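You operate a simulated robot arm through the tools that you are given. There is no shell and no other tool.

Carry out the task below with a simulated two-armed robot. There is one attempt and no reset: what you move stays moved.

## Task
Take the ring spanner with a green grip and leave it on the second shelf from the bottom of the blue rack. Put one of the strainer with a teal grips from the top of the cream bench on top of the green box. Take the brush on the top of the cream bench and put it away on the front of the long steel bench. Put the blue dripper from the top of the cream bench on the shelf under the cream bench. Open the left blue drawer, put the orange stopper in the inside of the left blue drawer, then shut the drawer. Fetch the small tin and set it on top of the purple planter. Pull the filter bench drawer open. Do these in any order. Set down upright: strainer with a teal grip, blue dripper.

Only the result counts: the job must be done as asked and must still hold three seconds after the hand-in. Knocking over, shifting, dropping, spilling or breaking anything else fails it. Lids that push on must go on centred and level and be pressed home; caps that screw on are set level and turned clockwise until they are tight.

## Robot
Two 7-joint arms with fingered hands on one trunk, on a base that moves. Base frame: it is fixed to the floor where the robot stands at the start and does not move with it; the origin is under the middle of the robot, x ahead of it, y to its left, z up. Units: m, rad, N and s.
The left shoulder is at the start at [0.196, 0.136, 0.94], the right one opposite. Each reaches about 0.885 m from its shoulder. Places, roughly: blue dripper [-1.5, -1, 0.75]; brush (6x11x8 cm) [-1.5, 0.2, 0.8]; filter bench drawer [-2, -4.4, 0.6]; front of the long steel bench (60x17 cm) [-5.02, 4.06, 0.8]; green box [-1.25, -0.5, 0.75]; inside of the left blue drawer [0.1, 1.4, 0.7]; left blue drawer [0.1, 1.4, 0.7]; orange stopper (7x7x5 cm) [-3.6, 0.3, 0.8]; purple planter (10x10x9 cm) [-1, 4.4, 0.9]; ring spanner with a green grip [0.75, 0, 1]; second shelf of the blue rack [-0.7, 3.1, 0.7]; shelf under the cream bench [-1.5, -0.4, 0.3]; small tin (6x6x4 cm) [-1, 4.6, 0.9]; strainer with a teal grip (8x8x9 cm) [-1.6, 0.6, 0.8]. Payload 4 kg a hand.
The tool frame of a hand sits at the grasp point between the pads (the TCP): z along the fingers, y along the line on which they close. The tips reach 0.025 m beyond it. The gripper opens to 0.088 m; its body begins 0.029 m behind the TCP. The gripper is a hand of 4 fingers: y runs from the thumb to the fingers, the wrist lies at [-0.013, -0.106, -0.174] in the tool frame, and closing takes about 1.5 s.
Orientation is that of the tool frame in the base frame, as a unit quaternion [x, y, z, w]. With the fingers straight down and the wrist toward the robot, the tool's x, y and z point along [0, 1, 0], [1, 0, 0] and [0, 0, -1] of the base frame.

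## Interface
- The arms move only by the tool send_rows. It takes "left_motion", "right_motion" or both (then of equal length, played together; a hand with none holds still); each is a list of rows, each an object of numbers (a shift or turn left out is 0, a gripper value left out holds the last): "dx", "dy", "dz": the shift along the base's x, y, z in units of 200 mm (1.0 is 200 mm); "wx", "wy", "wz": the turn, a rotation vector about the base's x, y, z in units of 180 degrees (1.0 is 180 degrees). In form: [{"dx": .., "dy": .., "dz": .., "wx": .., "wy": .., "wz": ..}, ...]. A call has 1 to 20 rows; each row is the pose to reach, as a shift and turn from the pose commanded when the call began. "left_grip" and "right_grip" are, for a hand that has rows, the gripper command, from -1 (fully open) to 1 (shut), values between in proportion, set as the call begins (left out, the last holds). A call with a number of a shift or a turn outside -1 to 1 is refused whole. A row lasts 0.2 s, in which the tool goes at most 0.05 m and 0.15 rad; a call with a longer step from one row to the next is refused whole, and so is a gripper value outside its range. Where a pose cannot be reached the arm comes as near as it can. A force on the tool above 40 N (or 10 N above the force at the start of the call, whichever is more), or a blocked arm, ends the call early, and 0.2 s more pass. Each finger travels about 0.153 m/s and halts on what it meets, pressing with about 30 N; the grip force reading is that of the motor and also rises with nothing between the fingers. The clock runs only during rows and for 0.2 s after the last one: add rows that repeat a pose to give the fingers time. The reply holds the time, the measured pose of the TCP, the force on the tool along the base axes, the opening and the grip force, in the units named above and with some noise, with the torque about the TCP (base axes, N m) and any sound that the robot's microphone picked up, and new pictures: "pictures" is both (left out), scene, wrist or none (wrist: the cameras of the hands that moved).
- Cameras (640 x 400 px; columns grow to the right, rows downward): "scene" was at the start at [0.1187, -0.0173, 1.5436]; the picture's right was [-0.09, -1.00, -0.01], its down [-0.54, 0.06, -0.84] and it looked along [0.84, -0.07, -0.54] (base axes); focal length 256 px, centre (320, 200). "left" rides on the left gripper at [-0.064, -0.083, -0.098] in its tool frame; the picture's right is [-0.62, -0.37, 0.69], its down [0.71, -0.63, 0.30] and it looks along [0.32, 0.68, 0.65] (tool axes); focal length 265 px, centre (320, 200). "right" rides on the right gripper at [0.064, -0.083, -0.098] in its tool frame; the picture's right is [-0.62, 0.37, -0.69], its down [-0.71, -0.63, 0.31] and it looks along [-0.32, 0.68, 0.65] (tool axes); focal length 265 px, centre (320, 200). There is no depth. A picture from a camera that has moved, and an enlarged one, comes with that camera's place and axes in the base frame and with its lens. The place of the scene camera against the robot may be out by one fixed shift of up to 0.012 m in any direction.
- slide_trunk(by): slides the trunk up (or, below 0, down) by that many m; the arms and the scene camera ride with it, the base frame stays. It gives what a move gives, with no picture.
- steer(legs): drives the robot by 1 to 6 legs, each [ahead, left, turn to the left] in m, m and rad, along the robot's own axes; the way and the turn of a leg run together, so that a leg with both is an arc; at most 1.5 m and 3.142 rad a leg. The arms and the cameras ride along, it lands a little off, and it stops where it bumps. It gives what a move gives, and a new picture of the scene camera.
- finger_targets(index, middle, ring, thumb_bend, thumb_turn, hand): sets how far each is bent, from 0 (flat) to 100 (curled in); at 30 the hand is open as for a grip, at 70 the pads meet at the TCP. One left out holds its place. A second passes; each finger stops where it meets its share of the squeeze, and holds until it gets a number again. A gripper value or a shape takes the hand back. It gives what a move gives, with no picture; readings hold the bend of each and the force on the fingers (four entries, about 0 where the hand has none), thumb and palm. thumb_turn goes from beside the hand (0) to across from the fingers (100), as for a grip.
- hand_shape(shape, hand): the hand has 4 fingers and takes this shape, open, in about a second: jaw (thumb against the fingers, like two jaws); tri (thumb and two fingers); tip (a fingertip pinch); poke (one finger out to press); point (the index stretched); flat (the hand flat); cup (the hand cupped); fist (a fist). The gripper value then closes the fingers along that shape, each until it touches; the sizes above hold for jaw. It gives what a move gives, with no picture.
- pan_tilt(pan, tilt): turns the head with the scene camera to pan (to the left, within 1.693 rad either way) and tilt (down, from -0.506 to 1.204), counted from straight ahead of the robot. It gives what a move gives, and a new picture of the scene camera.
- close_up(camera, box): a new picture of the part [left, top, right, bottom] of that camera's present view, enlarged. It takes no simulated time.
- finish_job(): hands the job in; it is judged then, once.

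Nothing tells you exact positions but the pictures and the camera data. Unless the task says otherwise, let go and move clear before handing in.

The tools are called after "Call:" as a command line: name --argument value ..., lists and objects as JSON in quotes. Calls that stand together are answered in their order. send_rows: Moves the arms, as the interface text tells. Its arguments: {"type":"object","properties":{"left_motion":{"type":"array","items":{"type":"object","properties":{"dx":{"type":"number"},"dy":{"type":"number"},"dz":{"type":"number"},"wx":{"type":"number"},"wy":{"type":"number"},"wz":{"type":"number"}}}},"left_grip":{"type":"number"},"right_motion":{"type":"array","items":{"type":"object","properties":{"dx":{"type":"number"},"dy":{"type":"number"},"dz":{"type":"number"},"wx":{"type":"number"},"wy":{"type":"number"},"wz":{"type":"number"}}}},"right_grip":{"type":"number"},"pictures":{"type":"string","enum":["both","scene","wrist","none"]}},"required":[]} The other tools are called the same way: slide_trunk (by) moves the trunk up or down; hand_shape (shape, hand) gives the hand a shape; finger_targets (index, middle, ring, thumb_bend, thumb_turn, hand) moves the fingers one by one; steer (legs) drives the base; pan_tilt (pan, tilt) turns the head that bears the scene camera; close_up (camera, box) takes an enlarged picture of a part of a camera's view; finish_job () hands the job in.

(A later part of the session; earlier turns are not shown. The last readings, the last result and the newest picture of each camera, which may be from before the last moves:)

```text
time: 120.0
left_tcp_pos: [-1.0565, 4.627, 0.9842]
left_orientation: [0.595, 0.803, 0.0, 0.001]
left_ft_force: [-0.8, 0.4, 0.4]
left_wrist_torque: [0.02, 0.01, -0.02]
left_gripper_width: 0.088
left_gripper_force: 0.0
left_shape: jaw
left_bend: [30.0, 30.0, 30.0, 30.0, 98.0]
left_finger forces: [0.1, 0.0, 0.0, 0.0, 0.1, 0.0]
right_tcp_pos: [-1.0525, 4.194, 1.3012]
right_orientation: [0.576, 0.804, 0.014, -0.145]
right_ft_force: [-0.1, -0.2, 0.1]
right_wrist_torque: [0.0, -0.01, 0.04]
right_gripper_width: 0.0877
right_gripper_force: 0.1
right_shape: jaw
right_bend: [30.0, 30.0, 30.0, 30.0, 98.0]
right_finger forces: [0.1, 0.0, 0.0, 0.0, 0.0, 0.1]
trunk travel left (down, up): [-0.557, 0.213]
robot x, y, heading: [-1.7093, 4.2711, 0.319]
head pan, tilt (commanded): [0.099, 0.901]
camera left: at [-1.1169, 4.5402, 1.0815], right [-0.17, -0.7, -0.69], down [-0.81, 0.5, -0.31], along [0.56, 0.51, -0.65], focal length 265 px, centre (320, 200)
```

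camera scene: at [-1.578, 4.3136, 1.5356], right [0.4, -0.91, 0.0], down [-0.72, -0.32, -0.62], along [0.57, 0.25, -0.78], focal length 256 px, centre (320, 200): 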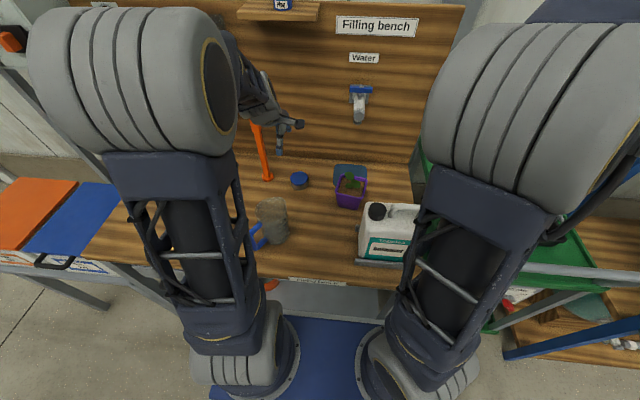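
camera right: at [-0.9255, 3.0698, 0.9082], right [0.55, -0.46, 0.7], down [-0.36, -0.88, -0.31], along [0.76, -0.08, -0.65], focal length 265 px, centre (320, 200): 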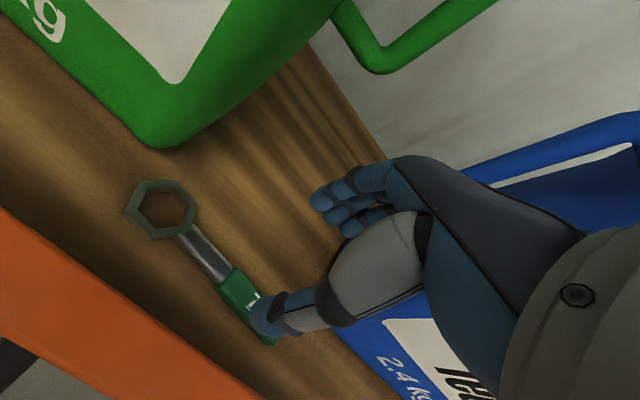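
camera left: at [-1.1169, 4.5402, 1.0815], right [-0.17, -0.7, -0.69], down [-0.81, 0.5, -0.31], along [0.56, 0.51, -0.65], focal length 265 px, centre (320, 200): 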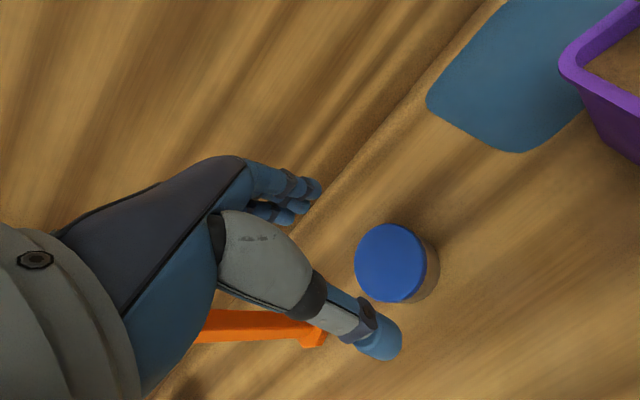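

Call:
send_rows --left_motion '[{"dx": 0.01, "dy": 0.005, "dz": -0.12}, {"dx": 0.02, "dy": 0.007, "dz": -0.24}, {"dx": 0.02, "dy": 0.007, "dz": -0.35}, {"dx": 0.02, "dy": 0.007, "dz": -0.41}, {"dx": 0.02, "dy": 0.007, "dz": -0.41}]' --pictures "wrist"

```text
time: 121.2
left_tcp_pos: [-1.0533, 4.6295, 0.902]
left_orientation: [0.595, 0.804, 0.001, 0.001]
left_ft_force: [-0.8, -0.2, -0.7]
left_wrist_torque: [0.02, -0.02, -0.02]
left_gripper_width: 0.0878
left_gripper_force: 0.0
left_shape: jaw
left_bend: [30.0, 30.0, 30.0, 30.0, 98.0]
left_finger forces: [0.0, 0.1, 0.0, 0.0, 0.0, 0.0]
right_tcp_pos: [-1.0513, 4.194, 1.3011]
right_orientation: [0.575, 0.805, 0.014, -0.146]
right_ft_force: [0.0, -1.5, -0.6]
right_wrist_torque: [0.01, -0.04, 0.0]
right_gripper_width: 0.088
right_gripper_force: 0.1
right_shape: jaw
right_bend: [30.0, 30.0, 30.0, 30.0, 98.0]
right_finger forces: [0.0, 0.0, 0.0, 0.0, 0.0, 0.0]
trunk travel left (down, up): [-0.557, 0.213]
robot x, y, heading: [-1.7047, 4.2674, 0.316]
head pan, tilt (commanded): [0.099, 0.901]
camera left: at [-1.1139, 4.5425, 0.9988], right [-0.17, -0.7, -0.69], down [-0.81, 0.5, -0.3], along [0.56, 0.51, -0.65], focal length 265 px, centre (320, 200)
```

left: 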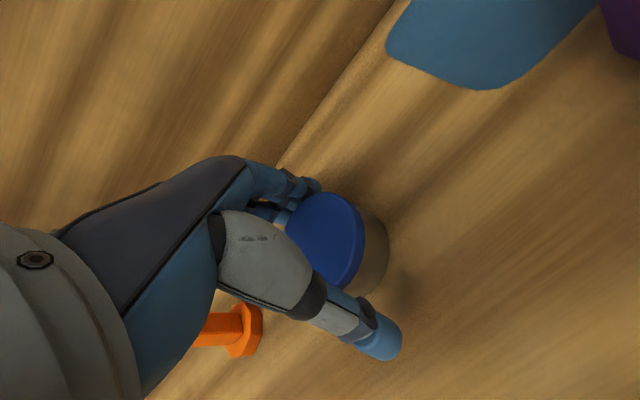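

Call:
send_rows --left_motion '[{"dz": -0.01}, {"dz": -0.01}, {"dz": -0.01}, {"dz": -0.01}, {"dz": -0.01}, {"dz": -0.01}, {"dz": -0.01}, {"dz": -0.01}]' --left_grip 1 --pictures "wrist"

```text
time: 123.0
left_tcp_pos: [-1.0516, 4.6307, 0.8993]
left_orientation: [0.595, 0.804, 0.0, 0.0]
left_ft_force: [-0.1, -2.3, 3.0]
left_wrist_torque: [-0.01, 0.04, -0.01]
left_gripper_width: 0.0512
left_gripper_force: 30.0
left_shape: jaw
left_bend: [74.0, 39.0, 40.0, 68.0, 100.0]
left_finger forces: [16.6, 6.4, 3.8, 0.1, 26.6, 0.0]
right_tcp_pos: [-1.0509, 4.194, 1.3011]
right_orientation: [0.575, 0.805, 0.014, -0.146]
right_ft_force: [0.2, 0.7, -0.1]
right_wrist_torque: [0.01, -0.03, -0.03]
right_gripper_width: 0.0881
right_gripper_force: 0.1
right_shape: jaw
right_bend: [30.0, 30.0, 30.0, 30.0, 98.0]
right_finger forces: [0.0, 0.0, 0.0, 0.0, 0.1, 0.0]
trunk travel left (down, up): [-0.557, 0.213]
robot x, y, heading: [-1.706, 4.2697, 0.32]
head pan, tilt (commanded): [0.099, 0.901]
camera left: at [-1.1135, 4.5423, 0.9964], right [-0.17, -0.7, -0.69], down [-0.81, 0.5, -0.3], along [0.56, 0.51, -0.65], focal length 265 px, centre (320, 200)
```

left: 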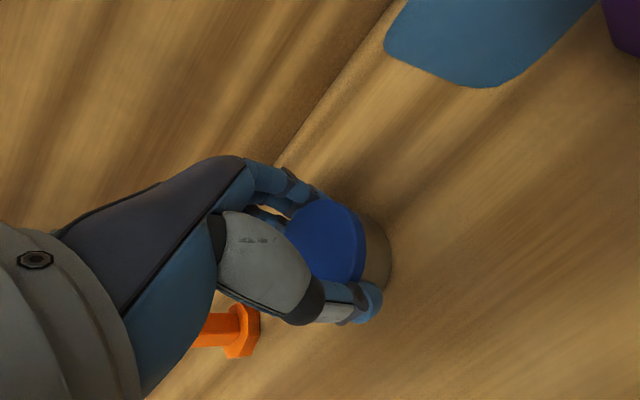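

Tin gripped (51 mm). Lifting.

Call:
send_rows --left_motion '[{"dz": 0.05}, {"dz": 0.2}, {"dz": 0.4}, {"dz": 0.6}, {"dz": 0.75}, {"dz": 0.85}, {"dz": 0.85}]'

```text
time: 124.7
left_tcp_pos: [-1.0506, 4.6293, 1.0687]
left_orientation: [0.596, 0.803, 0.0, 0.0]
left_ft_force: [0.1, 0.5, -0.6]
left_wrist_torque: [0.01, 0.0, 0.02]
left_gripper_width: 0.0506
left_gripper_force: 29.5
left_shape: jaw
left_bend: [74.0, 39.0, 40.0, 68.0, 100.0]
left_finger forces: [16.7, 6.5, 4.4, 0.0, 26.2, 0.0]
right_tcp_pos: [-1.0523, 4.1938, 1.301]
right_orientation: [0.576, 0.805, 0.014, -0.146]
right_ft_force: [0.1, 0.3, -0.5]
right_wrist_torque: [0.0, -0.03, -0.01]
right_gripper_width: 0.0879
right_gripper_force: 0.0
right_shape: jaw
right_bend: [30.0, 30.0, 30.0, 30.0, 98.0]
right_finger forces: [0.1, 0.0, 0.0, 0.0, 0.0, 0.0]
trunk travel left (down, up): [-0.557, 0.213]
robot x, y, heading: [-1.705, 4.2731, 0.317]
head pan, tilt (commanded): [0.099, 0.901]
camera scene: at [-1.5778, 4.3136, 1.5356], right [0.41, -0.91, 0.0], down [-0.72, -0.32, -0.62], along [0.57, 0.25, -0.78], focal length 256 px, centre (320, 200)
camera left: at [-1.112, 4.5432, 1.1658], right [-0.17, -0.7, -0.69], down [-0.81, 0.5, -0.3], along [0.56, 0.51, -0.65], focal length 265 px, centre (320, 200)
```

scene: 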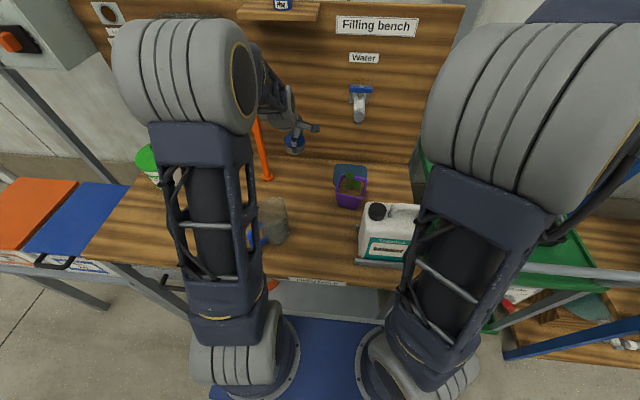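
left: 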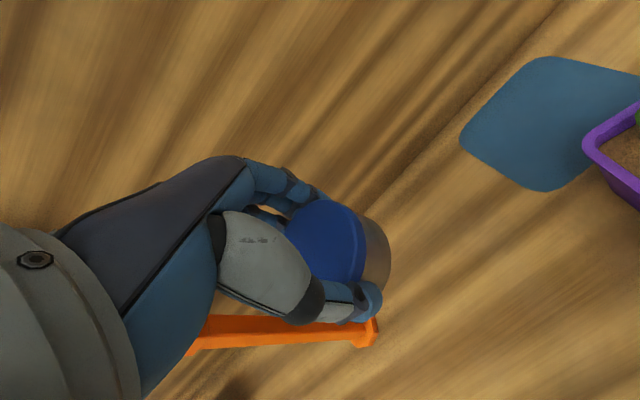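

Tin held level. Moving it over the planter at about [-1.06, 4.442].

Call:
send_rows --left_motion '[{"dx": -0.01, "dy": -0.16, "dz": 0.0}, {"dx": -0.02, "dy": -0.34, "dz": 0.0}, {"dx": -0.03, "dy": -0.52, "dz": 0.0}, {"dx": -0.04, "dy": -0.7, "dz": 0.0}, {"dx": -0.047, "dy": -0.86, "dz": 0.0}, {"dx": -0.047, "dy": -0.935, "dz": 0.0}, {"dx": -0.047, "dy": -0.935, "dz": 0.0}]'

```text
time: 126.2
left_tcp_pos: [-1.0597, 4.4429, 1.0676]
left_orientation: [0.595, 0.804, 0.0, -0.001]
left_ft_force: [-0.5, -0.3, -0.1]
left_wrist_torque: [-0.02, 0.01, 0.01]
left_gripper_width: 0.0507
left_gripper_force: 30.2
left_shape: jaw
left_bend: [74.0, 39.0, 40.0, 68.0, 100.0]
left_finger forces: [16.7, 6.6, 4.2, 0.0, 26.3, 0.0]
right_tcp_pos: [-1.0523, 4.1932, 1.3018]
right_orientation: [0.575, 0.805, 0.015, -0.146]
right_ft_force: [-0.6, 0.6, 1.0]
right_wrist_torque: [0.0, -0.01, 0.01]
right_gripper_width: 0.088
right_gripper_force: 0.1
right_shape: jaw
right_bend: [30.0, 30.0, 30.0, 30.0, 98.0]
right_finger forces: [0.0, 0.1, 0.0, 0.0, 0.0, 0.0]
trunk travel left (down, up): [-0.557, 0.213]
robot x, y, heading: [-1.7065, 4.2717, 0.319]
head pan, tilt (commanded): [0.099, 0.901]
camera scene: at [-1.5779, 4.3136, 1.5356], right [0.41, -0.91, 0.0], down [-0.72, -0.32, -0.62], along [0.57, 0.25, -0.78], focal length 256 px, centre (320, 200)
camera left: at [-1.1209, 4.357, 1.1649], right [-0.17, -0.7, -0.69], down [-0.81, 0.5, -0.3], along [0.56, 0.51, -0.65], focal length 265 px, centre (320, 200)
```

scene: 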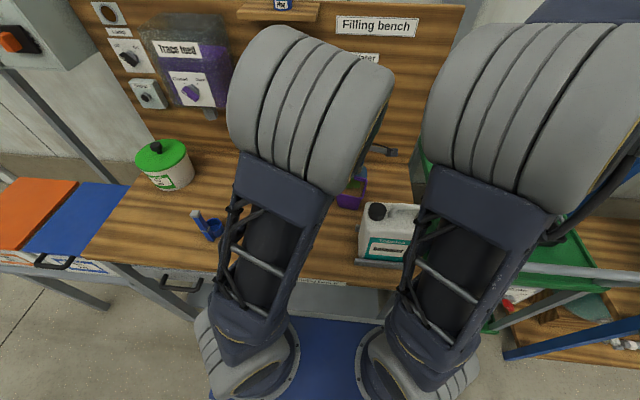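
left: 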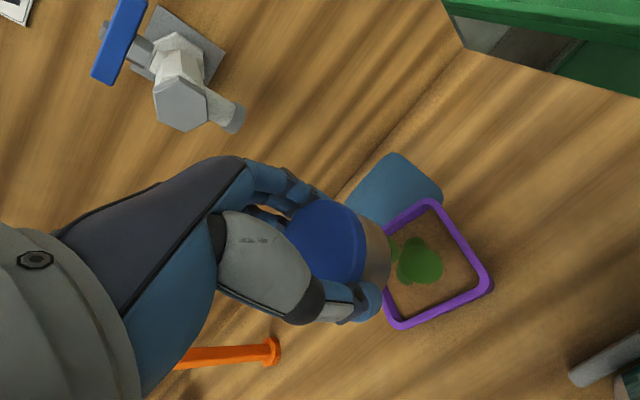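

The wrist view puts the planter centre at [-1.054, 4.4425], so a 5 mm correction and start lowering.

Call:
send_rows --left_motion '[{"dx": 0.01, "dz": -0.1}, {"dx": 0.02, "dz": -0.2}, {"dx": 0.027, "dz": -0.3}, {"dx": 0.027, "dz": -0.36}, {"dx": 0.027, "dz": -0.36}]' --pictures "wrist"

```text
time: 127.5
left_tcp_pos: [-1.0542, 4.4412, 0.9967]
left_orientation: [0.596, 0.803, 0.0, 0.0]
left_ft_force: [0.3, -0.2, -0.7]
left_wrist_torque: [0.01, 0.0, -0.01]
left_gripper_width: 0.0507
left_gripper_force: 29.7
left_shape: jaw
left_bend: [74.0, 39.0, 40.0, 68.0, 100.0]
left_finger forces: [16.6, 6.5, 4.3, 0.1, 26.2, 0.0]
right_tcp_pos: [-1.0513, 4.194, 1.3005]
right_orientation: [0.576, 0.805, 0.014, -0.146]
right_ft_force: [-0.1, -0.1, -0.5]
right_wrist_torque: [0.02, 0.0, -0.04]
right_gripper_width: 0.0879
right_gripper_force: 0.1
right_shape: jaw
right_bend: [30.0, 30.0, 30.0, 30.0, 98.0]
right_finger forces: [0.0, 0.0, 0.0, 0.0, 0.0, 0.0]
trunk travel left (down, up): [-0.557, 0.213]
robot x, y, heading: [-1.7082, 4.27, 0.317]
head pan, tilt (commanded): [0.099, 0.901]
camera left: at [-1.1165, 4.3554, 1.0935], right [-0.17, -0.7, -0.69], down [-0.81, 0.5, -0.3], along [0.56, 0.51, -0.65], focal length 265 px, centre (320, 200)
```

left: 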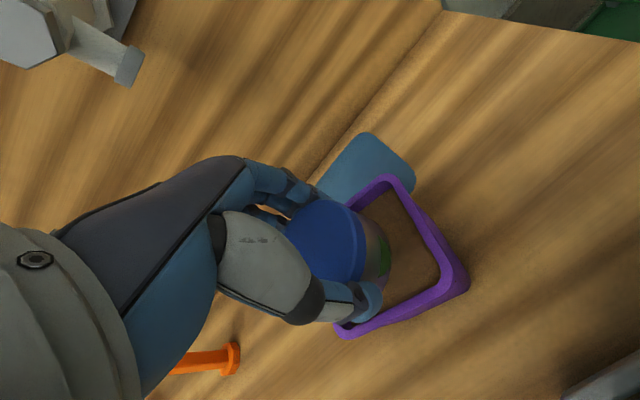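

The sprout is just visual. Continuing slowly until contact with the soil.

Call:
send_rows --left_motion '[{"dx": -0.005, "dz": -0.02}, {"dx": -0.005, "dz": -0.04}, {"dx": -0.005, "dz": -0.06}, {"dx": -0.005, "dz": -0.08}, {"dx": -0.005, "dz": -0.1}]' --pictures "none"

```text
time: 128.7
left_tcp_pos: [-1.0553, 4.4412, 0.9759]
left_orientation: [0.596, 0.803, 0.001, 0.0]
left_ft_force: [-0.7, 0.2, -1.7]
left_wrist_torque: [-0.02, 0.02, 0.0]
left_gripper_width: 0.0506
left_gripper_force: 30.0
left_shape: jaw
left_bend: [74.0, 39.0, 40.0, 68.0, 100.0]
left_finger forces: [16.6, 6.5, 4.4, 0.0, 26.3, 0.0]
right_tcp_pos: [-1.0513, 4.1931, 1.3012]
right_orientation: [0.576, 0.805, 0.014, -0.145]
right_ft_force: [-0.1, 0.6, 0.6]
right_wrist_torque: [0.0, 0.0, 0.01]
right_gripper_width: 0.0877
right_gripper_force: 0.1
right_shape: jaw
right_bend: [30.0, 30.0, 30.0, 30.0, 98.0]
right_finger forces: [0.1, 0.1, 0.0, 0.0, 0.0, 0.1]
trunk travel left (down, up): [-0.557, 0.213]
robot x, y, heading: [-1.704, 4.2698, 0.314]
head pan, tilt (commanded): [0.099, 0.901]
```

Call:
send_rows --left_motion '[{"dz": -0.015}, {"dz": -0.03}, {"dz": -0.045}, {"dz": -0.06}]' --pictures "wrist"

```text
time: 129.7
left_tcp_pos: [-1.0551, 4.442, 0.9674]
left_orientation: [0.595, 0.804, 0.002, 0.002]
left_ft_force: [-1.7, 0.6, 19.4]
left_wrist_torque: [0.05, 0.07, 0.0]
left_gripper_width: 0.0503
left_gripper_force: 30.2
left_shape: jaw
left_bend: [74.0, 39.0, 40.0, 68.0, 100.0]
left_finger forces: [16.8, 6.6, 4.8, 0.0, 28.7, 0.0]
right_tcp_pos: [-1.0499, 4.1936, 1.3024]
right_orientation: [0.575, 0.805, 0.015, -0.145]
right_ft_force: [0.3, 0.6, 0.4]
right_wrist_torque: [-0.01, -0.01, 0.05]
right_gripper_width: 0.088
right_gripper_force: 0.0
right_shape: jaw
right_bend: [30.0, 30.0, 30.0, 30.0, 98.0]
right_finger forces: [0.0, 0.1, 0.0, 0.1, 0.0, 0.0]
trunk travel left (down, up): [-0.557, 0.213]
robot x, y, heading: [-1.704, 4.2722, 0.316]
head pan, tilt (commanded): [0.099, 0.901]
camera left: at [-1.1168, 4.3556, 1.0638], right [-0.17, -0.7, -0.69], down [-0.81, 0.5, -0.31], along [0.56, 0.51, -0.65], focal length 265 px, centre (320, 200)
```

left: 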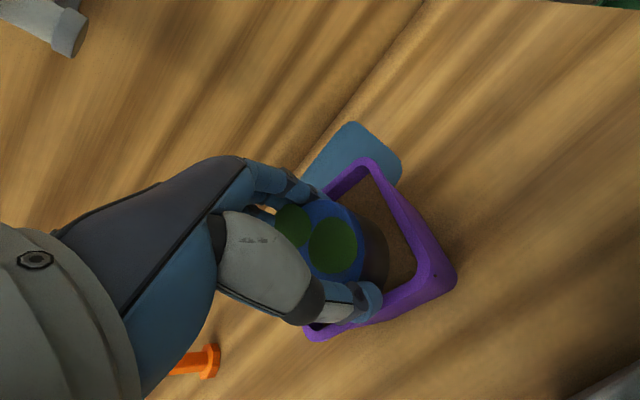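

Tin bottom is on the soil (≈19 N contact). I'll relieve the pressure, loosen slightly, and lift the hand before opening fully so the thumb doesn't push the rim.

Call:
send_rows --left_motion '[{"dz": 0.02}, {"dz": 0.02}, {"dz": 0.02}, {"dz": 0.02}, {"dz": 0.02}]' --left_grip -0.3 --pictures "wrist"

```text
time: 130.8
left_tcp_pos: [-1.0547, 4.4416, 0.9691]
left_orientation: [0.596, 0.803, 0.0, 0.001]
left_ft_force: [0.1, 0.2, 0.0]
left_wrist_torque: [0.01, -0.03, 0.04]
left_gripper_width: 0.0573
left_gripper_force: 0.1
left_shape: jaw
left_bend: [28.0, 38.0, 36.0, 61.0, 100.0]
left_finger forces: [0.0, 0.1, 0.0, 0.1, 0.3, 0.0]
right_tcp_pos: [-1.0508, 4.1931, 1.3005]
right_orientation: [0.575, 0.805, 0.015, -0.146]
right_ft_force: [-0.6, -0.2, -0.2]
right_wrist_torque: [0.04, 0.01, 0.02]
right_gripper_width: 0.0878
right_gripper_force: 0.2
right_shape: jaw
right_bend: [30.0, 30.0, 30.0, 30.0, 98.0]
right_finger forces: [0.1, 0.0, 0.0, 0.1, 0.1, 0.0]
trunk travel left (down, up): [-0.557, 0.213]
robot x, y, heading: [-1.7062, 4.2733, 0.316]
head pan, tilt (commanded): [0.099, 0.901]
camera left: at [-1.117, 4.3554, 1.0659], right [-0.17, -0.7, -0.69], down [-0.81, 0.5, -0.3], along [0.56, 0.51, -0.65], focal length 265 px, centre (320, 200)
```

left: 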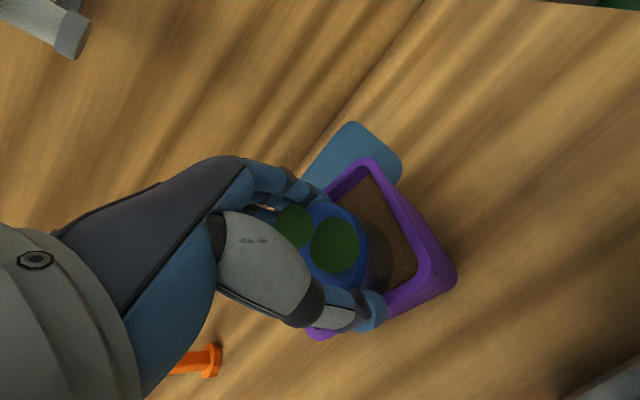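

Released without forces. Lifting straight up.

Call:
send_rows --left_motion '[{"dz": 0.03}, {"dz": 0.08}, {"dz": 0.15}, {"dz": 0.3}, {"dz": 0.45}, {"dz": 0.6}, {"dz": 0.6}]'

```text
time: 132.4
left_tcp_pos: [-1.0563, 4.4418, 1.0887]
left_orientation: [0.595, 0.804, 0.0, 0.0]
left_ft_force: [0.7, 0.0, -0.7]
left_wrist_torque: [0.0, 0.04, -0.01]
left_gripper_width: 0.0573
left_gripper_force: 0.0
left_shape: jaw
left_bend: [28.0, 39.0, 36.0, 61.0, 100.0]
left_finger forces: [0.0, 0.0, 0.0, 0.0, 0.1, 0.1]
right_tcp_pos: [-1.0507, 4.1935, 1.3007]
right_orientation: [0.575, 0.805, 0.014, -0.146]
right_ft_force: [-0.8, -0.5, 0.3]
right_wrist_torque: [-0.01, 0.01, 0.01]
right_gripper_width: 0.0878
right_gripper_force: 0.1
right_shape: jaw
right_bend: [30.0, 30.0, 30.0, 30.0, 98.0]
right_finger forces: [0.0, 0.0, 0.0, 0.0, 0.0, 0.0]
trunk travel left (down, up): [-0.557, 0.213]
robot x, y, heading: [-1.702, 4.2713, 0.311]
head pan, tilt (commanded): [0.099, 0.901]
camera scene: at [-1.5778, 4.3135, 1.5356], right [0.41, -0.91, 0.0], down [-0.72, -0.32, -0.62], along [0.57, 0.25, -0.78], focal length 256 px, centre (320, 200)
camera left: at [-1.1167, 4.3558, 1.1855], right [-0.17, -0.7, -0.69], down [-0.81, 0.5, -0.3], along [0.56, 0.51, -0.65], focal length 265 px, centre (320, 200)
```

scene: 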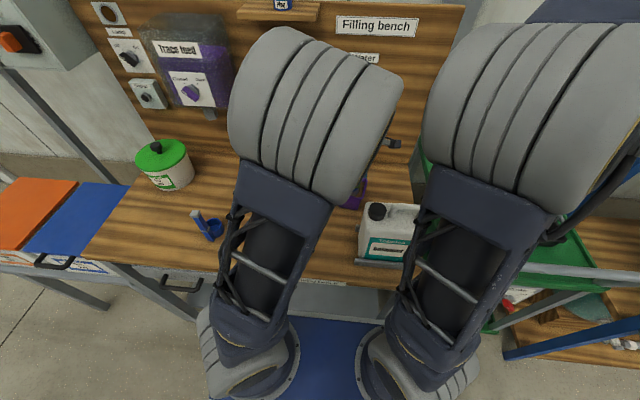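
left: 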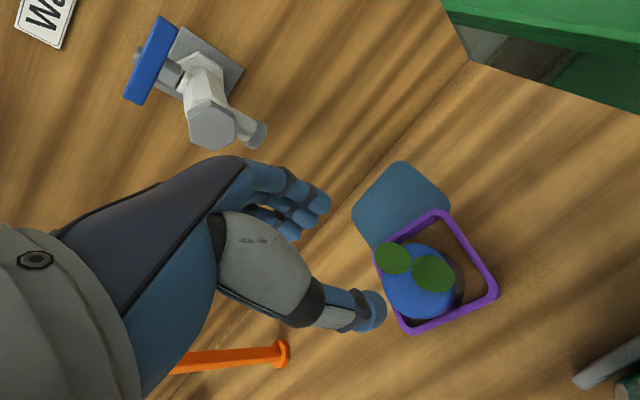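

Call:
close_up --camera "left" --box '[340, 180, 540, 350]'

```text
2.35 times, centred on (440, 265) of left
camera zoom: at [-1.1167, 4.3558, 1.1855], right [-0.17, -0.7, -0.69], down [-0.81, 0.5, -0.3], along [0.56, 0.51, -0.65], focal length 624 px, centre (38, 47)
```

zoom: 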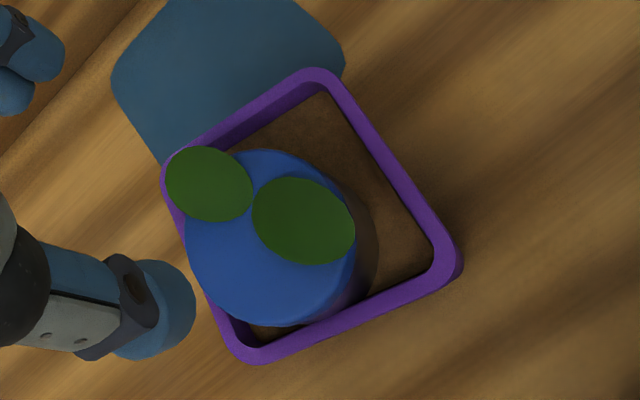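

The tin sits inside the planter rim on the soil. I'll raise and retract the left hand to a ready pose, and fix the right hand's tilt as well, then back away.

Call:
send_rows --left_motion '[{"dz": 0.2}, {"dz": 0.4}, {"dx": -0.1, "dy": 0.15, "dz": 0.55}, {"dx": -0.22, "dy": 0.3, "dz": 0.7}, {"dx": -0.34, "dy": 0.46, "dz": 0.8}, {"dx": -0.46, "dy": 0.62, "dz": 0.9}, {"dx": -0.58, "dy": 0.78, "dz": 0.9}, {"dx": -0.64, "dy": 0.84, "dz": 0.9}, {"dx": -0.64, "dy": 0.84, "dz": 0.9}]' --left_grip -1 --pictures "none"

Call:
steer --legs '[[-0.5, 0, 0]]'

```text
time: 134.4
left_tcp_pos: [-1.1839, 4.6117, 1.2682]
left_orientation: [0.595, 0.804, 0.0, 0.0]
left_ft_force: [-0.4, 0.1, 1.3]
left_wrist_torque: [0.01, -0.01, -0.03]
left_gripper_width: 0.0877
left_gripper_force: 0.1
left_shape: jaw
left_bend: [30.0, 30.0, 30.0, 30.0, 98.0]
left_finger forces: [0.0, 0.1, 0.0, 0.1, 0.1, 0.0]
right_tcp_pos: [-1.0512, 4.1938, 1.2999]
right_orientation: [0.576, 0.804, 0.014, -0.146]
right_ft_force: [0.1, 0.3, -0.2]
right_wrist_torque: [-0.02, 0.03, 0.0]
right_gripper_width: 0.088
right_gripper_force: 0.0
right_shape: jaw
right_bend: [30.0, 30.0, 30.0, 30.0, 98.0]
right_finger forces: [0.0, 0.0, 0.0, 0.0, 0.1, 0.0]
trunk travel left (down, up): [-0.557, 0.213]
robot x, y, heading: [-1.7035, 4.2702, 0.316]
head pan, tilt (commanded): [0.099, 0.901]
```

```text
time: 137.4
left_tcp_pos: [-1.6623, 4.4531, 1.2688]
left_orientation: [0.596, 0.803, -0.001, 0.0]
left_ft_force: [0.3, 0.5, 0.0]
left_wrist_torque: [-0.01, 0.01, 0.01]
left_gripper_width: 0.0877
left_gripper_force: 0.1
left_shape: jaw
left_bend: [30.0, 30.0, 30.0, 30.0, 98.0]
left_finger forces: [0.1, 0.0, 0.0, 0.1, 0.1, 0.1]
right_tcp_pos: [-1.531, 4.0351, 1.3014]
right_orientation: [0.576, 0.804, 0.015, -0.146]
right_ft_force: [0.0, 0.3, 0.0]
right_wrist_torque: [0.0, 0.03, 0.0]
right_gripper_width: 0.0877
right_gripper_force: 0.1
right_shape: jaw
right_bend: [30.0, 30.0, 30.0, 30.0, 98.0]
right_finger forces: [0.0, 0.1, 0.1, 0.1, 0.0, 0.0]
trunk travel left (down, up): [-0.557, 0.213]
robot x, y, heading: [-2.1858, 4.1148, 0.316]
head pan, tilt (commanded): [0.099, 0.901]
camera scene: at [-2.057, 4.1564, 1.5356], right [0.4, -0.92, 0.0], down [-0.72, -0.32, -0.62], along [0.57, 0.25, -0.78], focal length 256 px, centre (320, 200)
```

scene: 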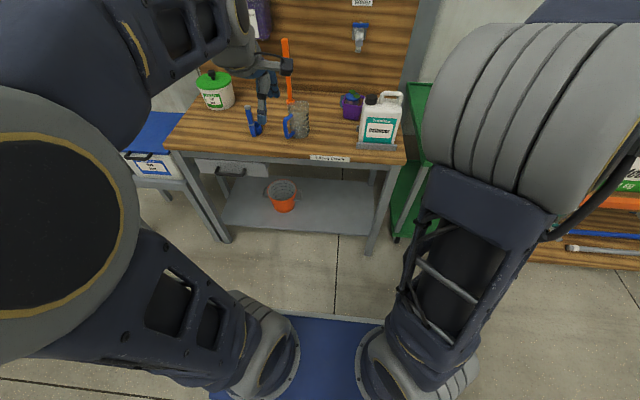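

Call:
close_up --camera "scene" --box '[310, 70, 430, 160]'

Call:
send_rows --right_motion '[{"wx": -0.015, "wy": -0.018}, {"wx": -0.03, "wy": -0.036}, {"wx": -0.045, "wy": -0.054}, {"wx": -0.061, "wy": -0.07}, {"wx": -0.061, "wy": -0.07}]' --left_motion '[{"dx": 0.05, "dy": 0.02}, {"dx": 0.1, "dy": 0.04}, {"dx": 0.15, "dy": 0.05}, {"dx": 0.2, "dy": 0.06}, {"dx": 0.2, "dy": 0.06}]' --pictures "scene"

```text
4.44 times, centred on (370, 115) of scene
camera zoom: at [-2.057, 4.1564, 1.5356], right [0.4, -0.92, 0.0], down [-0.72, -0.32, -0.62], along [0.57, 0.25, -0.78], focal length 1138 px, centre (98, 578)
```

zoom: 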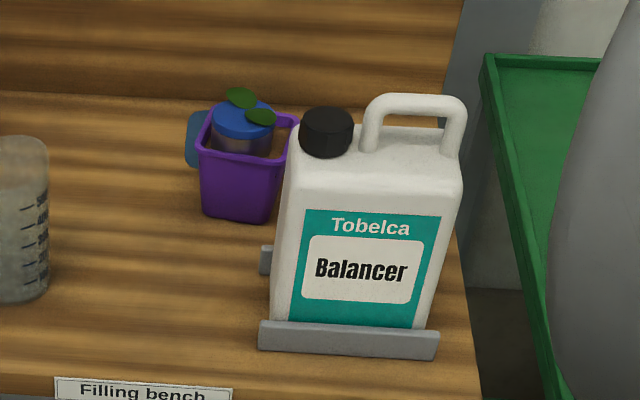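

```text
time: 138.6
left_tcp_pos: [-1.6226, 4.4653, 1.2688]
left_orientation: [0.597, 0.802, 0.0, 0.001]
left_ft_force: [0.6, 0.3, -0.1]
left_wrist_torque: [-0.01, -0.04, -0.01]
left_gripper_width: 0.0881
left_gripper_force: 0.0
left_shape: jaw
left_bend: [30.0, 30.0, 30.0, 30.0, 98.0]
left_finger forces: [0.0, 0.1, 0.0, 0.0, 0.0, 0.0]
right_tcp_pos: [-1.5307, 4.0349, 1.3008]
right_orientation: [0.583, 0.812, 0.001, -0.001]
right_ft_force: [-0.2, 0.5, 0.1]
right_wrist_torque: [-0.03, -0.02, -0.02]
right_gripper_width: 0.0878
right_gripper_force: 0.1
right_shape: jaw
right_bend: [30.0, 30.0, 30.0, 30.0, 98.0]
right_finger forces: [0.1, 0.0, 0.0, 0.0, 0.0, 0.0]
trunk travel left (down, up): [-0.557, 0.213]
robot x, y, heading: [-2.1846, 4.113, 0.318]
head pan, tilt (commanded): [0.099, 0.901]
camera scene: at [-2.057, 4.1564, 1.5356], right [0.4, -0.92, 0.0], down [-0.72, -0.32, -0.62], along [0.57, 0.25, -0.78], focal length 256 px, centre (320, 200)
```

scene: 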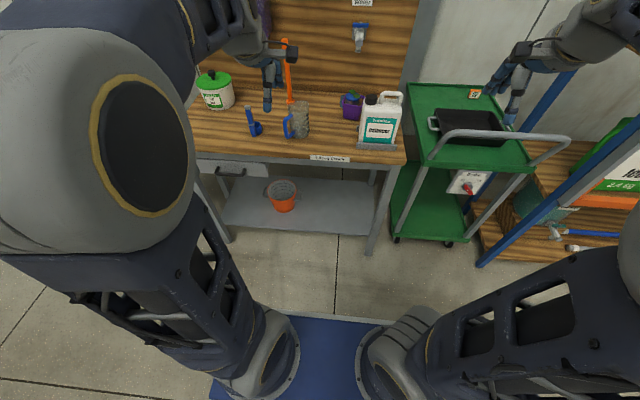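

Tin sits well on the planter. Next I go to the cream bench: turn right and drive back along the aisle.

Call:
pan_tilt --pan 0.0 --tilt 0.5

Call:
steer --legs '[[0, 0, -1.571], [1.2, 0.1, 0]]'

```text
time: 139.5
left_tcp_pos: [-1.6233, 4.4652, 1.2674]
left_orientation: [0.596, 0.803, 0.0, 0.0]
left_ft_force: [-0.6, 0.7, -0.3]
left_wrist_torque: [0.02, -0.01, -0.02]
left_gripper_width: 0.0879
left_gripper_force: 0.1
left_shape: jaw
left_bend: [30.0, 30.0, 30.0, 30.0, 98.0]
left_finger forces: [0.1, 0.0, 0.0, 0.0, 0.1, 0.0]
right_tcp_pos: [-1.5305, 4.0357, 1.3015]
right_orientation: [0.583, 0.813, 0.002, -0.001]
right_ft_force: [-0.1, -0.8, 0.0]
right_wrist_torque: [0.02, -0.02, 0.01]
right_gripper_width: 0.088
right_gripper_force: 0.2
right_shape: jaw
right_bend: [30.0, 30.0, 30.0, 30.0, 98.0]
right_finger forces: [0.0, 0.0, 0.1, 0.1, 0.1, 0.0]
trunk travel left (down, up): [-0.557, 0.213]
robot x, y, heading: [-2.1859, 4.1144, 0.311]
head pan, tilt (commanded): [0.0, 0.499]
camera scene: at [-2.0396, 4.1542, 1.5694], right [0.31, -0.95, 0.0], down [-0.46, -0.15, -0.88], along [0.83, 0.27, -0.48], focal length 256 px, centre (320, 200)
```

scene: 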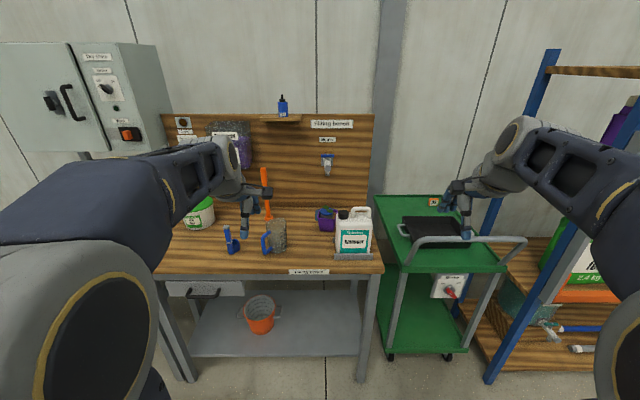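

```text
time: 149.4
left_tcp_pos: [-1.3808, 2.4214, 1.2686]
left_orientation: [0.99, 0.138, 0.0, 0.0]
left_ft_force: [0.2, -0.5, -0.4]
left_wrist_torque: [0.0, 0.02, 0.01]
left_gripper_width: 0.0879
left_gripper_force: 0.0
left_shape: jaw
left_bend: [30.0, 30.0, 30.0, 30.0, 98.0]
left_finger forces: [0.1, 0.0, 0.0, 0.1, 0.0, 0.0]
right_tcp_pos: [-1.8129, 2.3357, 1.3009]
right_orientation: [0.988, 0.154, 0.002, 0.001]
right_ft_force: [-0.4, 0.5, -0.3]
right_wrist_torque: [0.0, 0.01, 0.05]
right_gripper_width: 0.088
right_gripper_force: 0.2
right_shape: jaw
right_bend: [30.0, 30.0, 30.0, 30.0, 98.0]
right_finger forces: [0.0, 0.1, 0.0, 0.0, 0.1, 0.0]
trunk travel left (down, up): [-0.557, 0.213]
robot x, y, heading: [-1.722, 2.9912, -1.273]
head pan, tilt (commanded): [0.0, 0.499]
camera scene: at [-1.6768, 2.8385, 1.5695], right [-0.96, -0.29, 0.0], down [-0.14, 0.46, -0.88], along [0.26, -0.84, -0.48], focal length 256 px, centre (320, 200)
```

scene: 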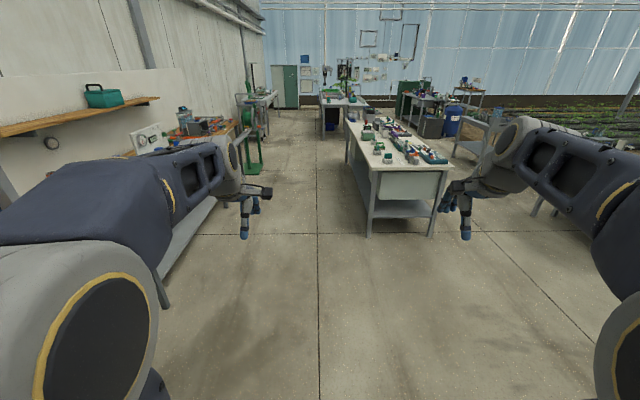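

The cream bench is ahead on the right. Zooming in on it.

Call:
close_up --camera "scene" --box '[320, 90, 480, 240]'

```text
2.67 times, centred on (400, 165) of scene
camera zoom: at [-1.6768, 2.8385, 1.5695], right [-0.96, -0.29, 0.0], down [-0.14, 0.46, -0.88], along [0.26, -0.84, -0.48], focal length 683 px, centre (107, 293)
```

zoom: 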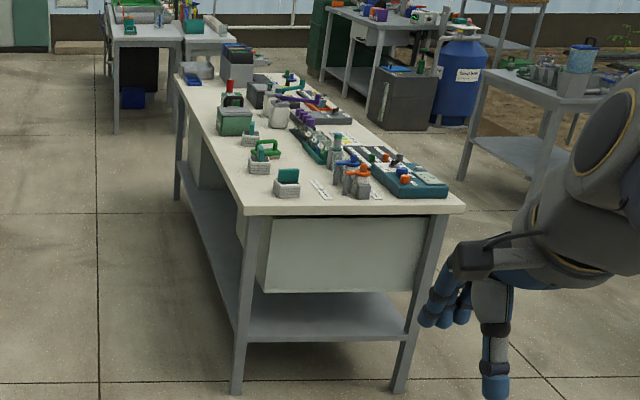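

The cream bench top is at z≈0.74, spanning a 2 m length parallel to the aisle. I'll drive down the aisle beside it and turn right to face it.

Call:
steer --legs '[[1.3, 0.13, 0.01], [1.3, 0.12, 0.01]]'

Call:
steer --legs '[[0, 0, -1.571]]'

Call:
pan_tilt --pan 0.0 --tilt 0.7

```text
time: 162.3
left_tcp_pos: [-0.3028, 0.0221, 1.2689]
left_orientation: [0.987, 0.16, 0.0, 0.001]
left_ft_force: [-0.3, 0.5, -0.4]
left_wrist_torque: [0.01, 0.01, 0.0]
left_gripper_width: 0.088
left_gripper_force: 0.0
left_shape: jaw
left_bend: [30.0, 30.0, 30.0, 30.0, 98.0]
left_finger forces: [0.0, 0.0, 0.1, 0.0, 0.0, 0.0]
right_tcp_pos: [-0.7313, -0.0816, 1.2995]
right_orientation: [0.985, 0.175, 0.001, 0.001]
right_ft_force: [0.2, 0.2, -0.4]
right_wrist_torque: [-0.02, -0.03, 0.0]
right_gripper_width: 0.0879
right_gripper_force: 0.2
right_shape: jaw
right_bend: [30.0, 30.0, 30.0, 30.0, 98.0]
right_finger forces: [0.0, 0.1, 0.0, 0.0, 0.0, 0.1]
trunk travel left (down, up): [-0.557, 0.213]
robot x, y, heading: [-0.668, 0.5748, -1.224]
head pan, tilt (commanded): [0.0, 0.499]
camera scene: at [-0.6175, 0.4263, 1.5695], right [-0.94, -0.34, 0.0], down [-0.16, 0.45, -0.88], along [0.29, -0.83, -0.48], focal length 256 px, centre (320, 200)
```

scene: 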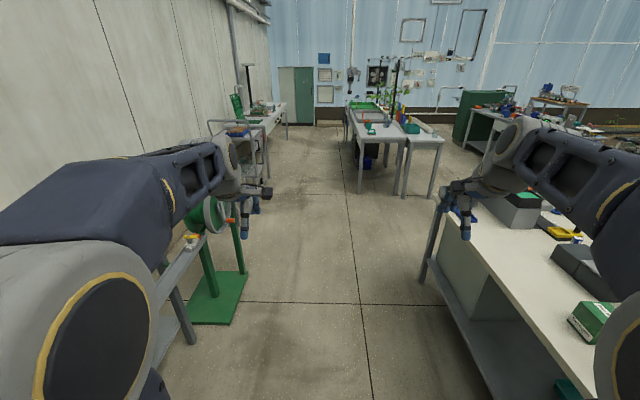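

```text
time: 166.6
left_tcp_pos: [-1.2345, 0.2268, 1.2683]
left_orientation: [0.8, -0.6, 0.0, 0.0]
left_ft_force: [-0.9, 0.2, 0.5]
left_wrist_torque: [-0.04, -0.01, -0.01]
left_gripper_width: 0.088
left_gripper_force: 0.1
left_shape: jaw
left_bend: [30.0, 30.0, 30.0, 30.0, 98.0]
left_finger forces: [0.1, 0.0, 0.1, 0.0, 0.0, 0.0]
right_tcp_pos: [-1.3237, 0.659, 1.3002]
right_orientation: [0.81, -0.586, 0.001, 0.002]
right_ft_force: [0.0, 0.3, -1.0]
right_wrist_torque: [0.02, 0.01, 0.0]
right_gripper_width: 0.088
right_gripper_force: 0.1
right_shape: jaw
right_bend: [30.0, 30.0, 30.0, 30.0, 98.0]
right_finger forces: [0.0, 0.0, 0.1, 0.1, 0.0, 0.0]
trunk travel left (down, up): [-0.557, 0.213]
robot x, y, heading: [-0.6688, 0.5746, -2.833]
head pan, tilt (commanded): [0.0, 0.499]
camera scene: at [-0.8122, 0.523, 1.5695], right [-0.3, 0.95, 0.0], down [0.46, 0.15, -0.88], along [-0.84, -0.27, -0.48], focal length 256 px, centre (320, 200)
```

scene: 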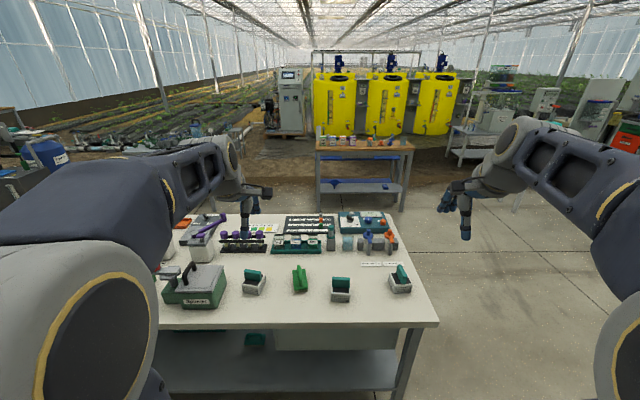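

```text
time: 167.3
left_tcp_pos: [-1.2341, 0.2275, 1.2681]
left_orientation: [0.8, -0.599, -0.001, 0.0]
left_ft_force: [0.2, -0.8, 0.4]
left_wrist_torque: [-0.01, 0.0, 0.01]
left_gripper_width: 0.0877
left_gripper_force: 0.1
left_shape: jaw
left_bend: [30.0, 30.0, 30.0, 30.0, 98.0]
left_finger forces: [0.0, 0.0, 0.0, 0.0, 0.0, 0.0]
right_tcp_pos: [-1.3253, 0.6579, 1.3004]
right_orientation: [0.81, -0.586, 0.001, 0.002]
right_ft_force: [-0.2, 0.0, 0.3]
right_wrist_torque: [0.01, 0.02, -0.02]
right_gripper_width: 0.0879
right_gripper_force: 0.1
right_shape: jaw
right_bend: [30.0, 30.0, 30.0, 30.0, 98.0]
right_finger forces: [0.0, 0.0, 0.0, 0.0, 0.1, 0.0]
trunk travel left (down, up): [-0.557, 0.213]
robot x, y, heading: [-0.6709, 0.5751, -2.829]
head pan, tilt (commanded): [0.0, 0.7]
camera scene: at [-0.8064, 0.5248, 1.5518], right [-0.3, 0.95, 0.0], down [0.61, 0.2, -0.77], along [-0.73, -0.23, -0.64], focal length 256 px, centre (320, 200)
```

scene: 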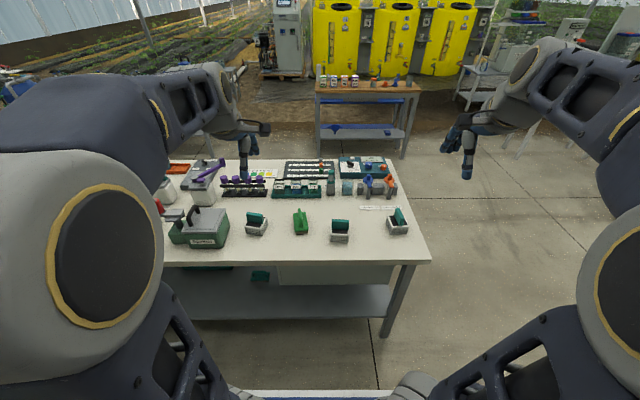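

Now facing the cream bench. Zooming to identify items.

Call:
close_up --camera "scene" --box '[220, 190, 420, 270]'

Call:
close_up --camera "scene" --box '[150, 150, 270, 270]'

Call:
close_up --camera "scene" --box '[260, 140, 420, 220]'

```text
3.20 times, centred on (320, 230) of scene
camera zoom: at [-0.8064, 0.5248, 1.5518], right [-0.3, 0.95, 0.0], down [0.61, 0.2, -0.77], along [-0.73, -0.23, -0.64], focal length 820 px, centre (320, 104)
```

zoom: 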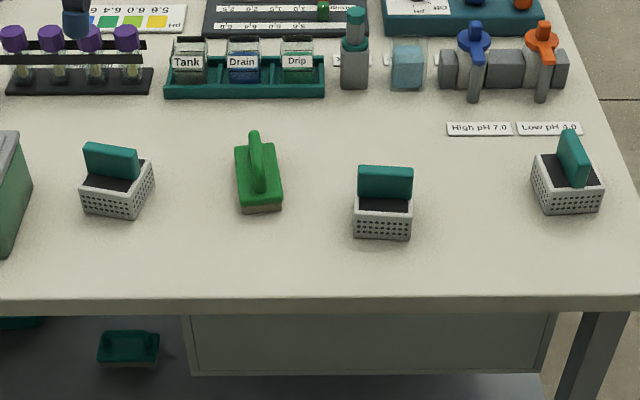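

```text
3.33 times, centred on (210, 210) of scene
camera zoom: at [-0.8064, 0.5248, 1.5518], right [-0.3, 0.95, 0.0], down [0.61, 0.2, -0.77], along [-0.73, -0.23, -0.64], focal length 854 px, centre (687, 167)
```

zoom: 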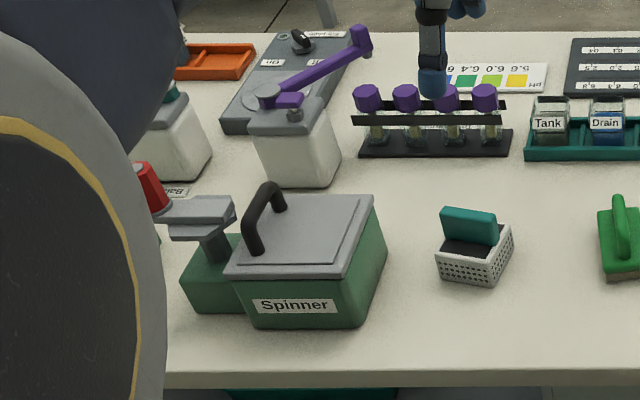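

```text
4.00 times, centred on (340, 180) of scene
camera zoom: at [-0.8064, 0.5248, 1.5518], right [-0.3, 0.95, 0.0], down [0.61, 0.2, -0.77], along [-0.73, -0.23, -0.64], focal length 1024 px, centre (240, 280)
```

zoom: 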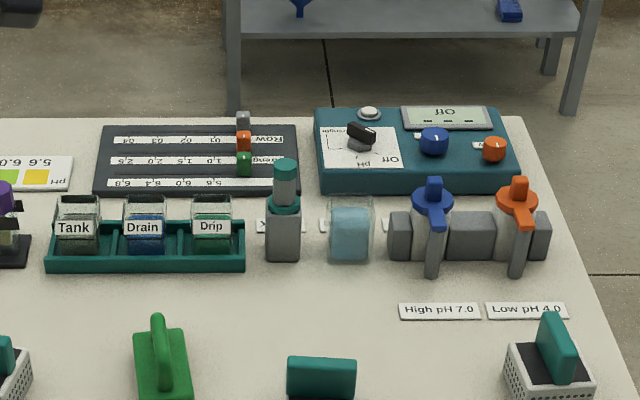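

I see three teal-grip strainers (white baskets with a vertical teal plate), and the green brush between them. The middle strainer's plate faces me squarely – I'll take it with the right hand. First lower the trunk a bit and move closer.

Call:
slide_trunk --by -0.1

Call:
steer --legs '[[0.24, 0, 0]]'

Call:
pan_tilt --pan 0.0 --tilt 0.9

```text
time: 168.6
left_tcp_pos: [-1.2351, 0.2268, 1.1675]
left_orientation: [0.801, -0.598, 0.0, 0.0]
left_ft_force: [0.0, -1.1, 0.6]
left_wrist_torque: [0.02, 0.01, 0.0]
left_gripper_width: 0.0881
left_gripper_force: 0.2
left_shape: jaw
left_bend: [30.0, 30.0, 30.0, 30.0, 98.0]
left_finger forces: [0.0, 0.1, 0.1, 0.0, 0.1, 0.0]
right_tcp_pos: [-1.3253, 0.6577, 1.2008]
right_orientation: [0.81, -0.586, 0.001, 0.002]
right_ft_force: [0.4, 0.2, 0.1]
right_wrist_torque: [-0.01, 0.0, 0.01]
right_gripper_width: 0.088
right_gripper_force: 0.0
right_shape: jaw
right_bend: [30.0, 30.0, 30.0, 30.0, 98.0]
right_finger forces: [0.0, 0.0, 0.0, 0.0, 0.0, 0.1]
trunk travel left (down, up): [-0.457, 0.313]
robot x, y, heading: [-0.6702, 0.5736, -2.834]
head pan, tilt (commanded): [0.0, 0.7]
```

```text
time: 170.4
left_tcp_pos: [-1.4602, 0.1536, 1.1682]
left_orientation: [0.802, -0.598, 0.0, 0.001]
left_ft_force: [0.1, 0.2, 0.5]
left_wrist_torque: [-0.04, 0.0, -0.01]
left_gripper_width: 0.0879
left_gripper_force: 0.0
left_shape: jaw
left_bend: [30.0, 30.0, 30.0, 30.0, 98.0]
left_finger forces: [0.0, 0.1, 0.0, 0.0, 0.1, 0.0]
right_tcp_pos: [-1.5519, 0.5832, 1.2012]
right_orientation: [0.812, -0.584, 0.001, 0.002]
right_ft_force: [-0.2, 0.4, -0.8]
right_wrist_torque: [0.0, -0.01, 0.02]
right_gripper_width: 0.0882
right_gripper_force: 0.1
right_shape: jaw
right_bend: [30.0, 30.0, 30.0, 30.0, 98.0]
right_finger forces: [0.1, 0.1, 0.0, 0.1, 0.1, 0.1]
trunk travel left (down, up): [-0.457, 0.313]
robot x, y, heading: [-0.8967, 0.505, -2.829]
head pan, tilt (commanded): [0.0, 0.7]
camera scene: at [-1.0332, 0.4517, 1.4518], right [-0.31, 0.95, 0.0], down [0.61, 0.2, -0.76], along [-0.73, -0.23, -0.64], focal length 256 px, centre (320, 200)
```

scene: 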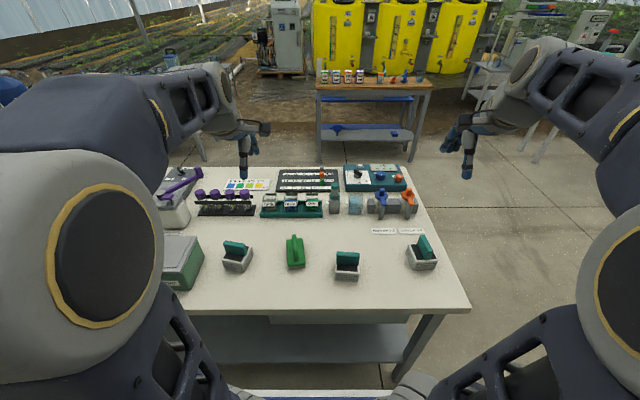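

```text
time: 171.1
left_tcp_pos: [-1.4619, 0.1542, 1.1678]
left_orientation: [0.802, -0.598, 0.0, 0.0]
left_ft_force: [-0.2, -0.6, 0.0]
left_wrist_torque: [0.01, 0.04, 0.0]
left_gripper_width: 0.0881
left_gripper_force: 0.0
left_shape: jaw
left_bend: [30.0, 30.0, 30.0, 30.0, 98.0]
left_finger forces: [0.0, 0.0, 0.0, 0.0, 0.0, 0.0]
right_tcp_pos: [-1.5506, 0.5831, 1.2014]
right_orientation: [0.812, -0.584, 0.001, 0.001]
right_ft_force: [0.6, -0.2, -0.2]
right_wrist_torque: [0.02, -0.01, 0.02]
right_gripper_width: 0.0876
right_gripper_force: 0.1
right_shape: jaw
right_bend: [30.0, 30.0, 30.0, 30.0, 98.0]
right_finger forces: [0.0, 0.0, 0.0, 0.1, 0.0, 0.1]
trunk travel left (down, up): [-0.457, 0.313]
robot x, y, heading: [-0.9, 0.501, -2.831]
head pan, tilt (commanded): [0.0, 0.901]
camera scene: at [-1.0242, 0.4546, 1.4357], right [-0.31, 0.95, 0.0], down [0.75, 0.24, -0.62], along [-0.59, -0.19, -0.78], focal length 256 px, centre (320, 200)
```

scene: 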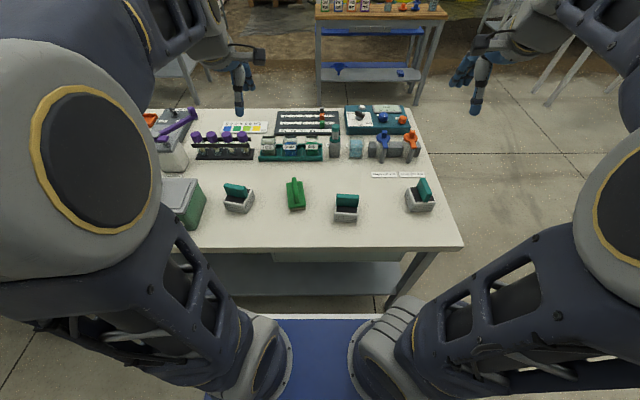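

Call:
close_up --camera "scene" --box '[270, 160, 390, 240]'

```text
5.00 times, centred on (330, 200) of scene
camera zoom: at [-1.0242, 0.4546, 1.4357], right [-0.31, 0.95, 0.0], down [0.75, 0.24, -0.62], along [-0.59, -0.19, -0.78], focal length 1281 px, centre (270, 200)
```

zoom: 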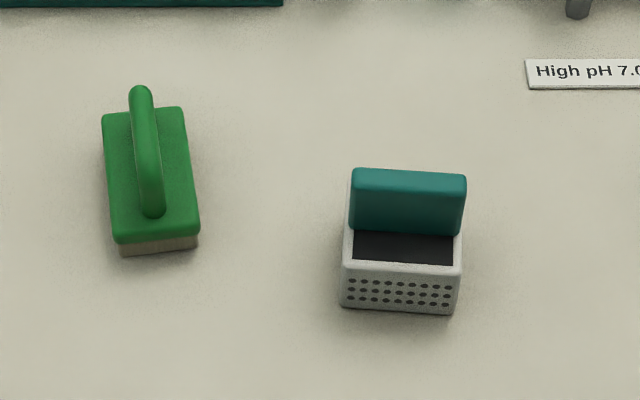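

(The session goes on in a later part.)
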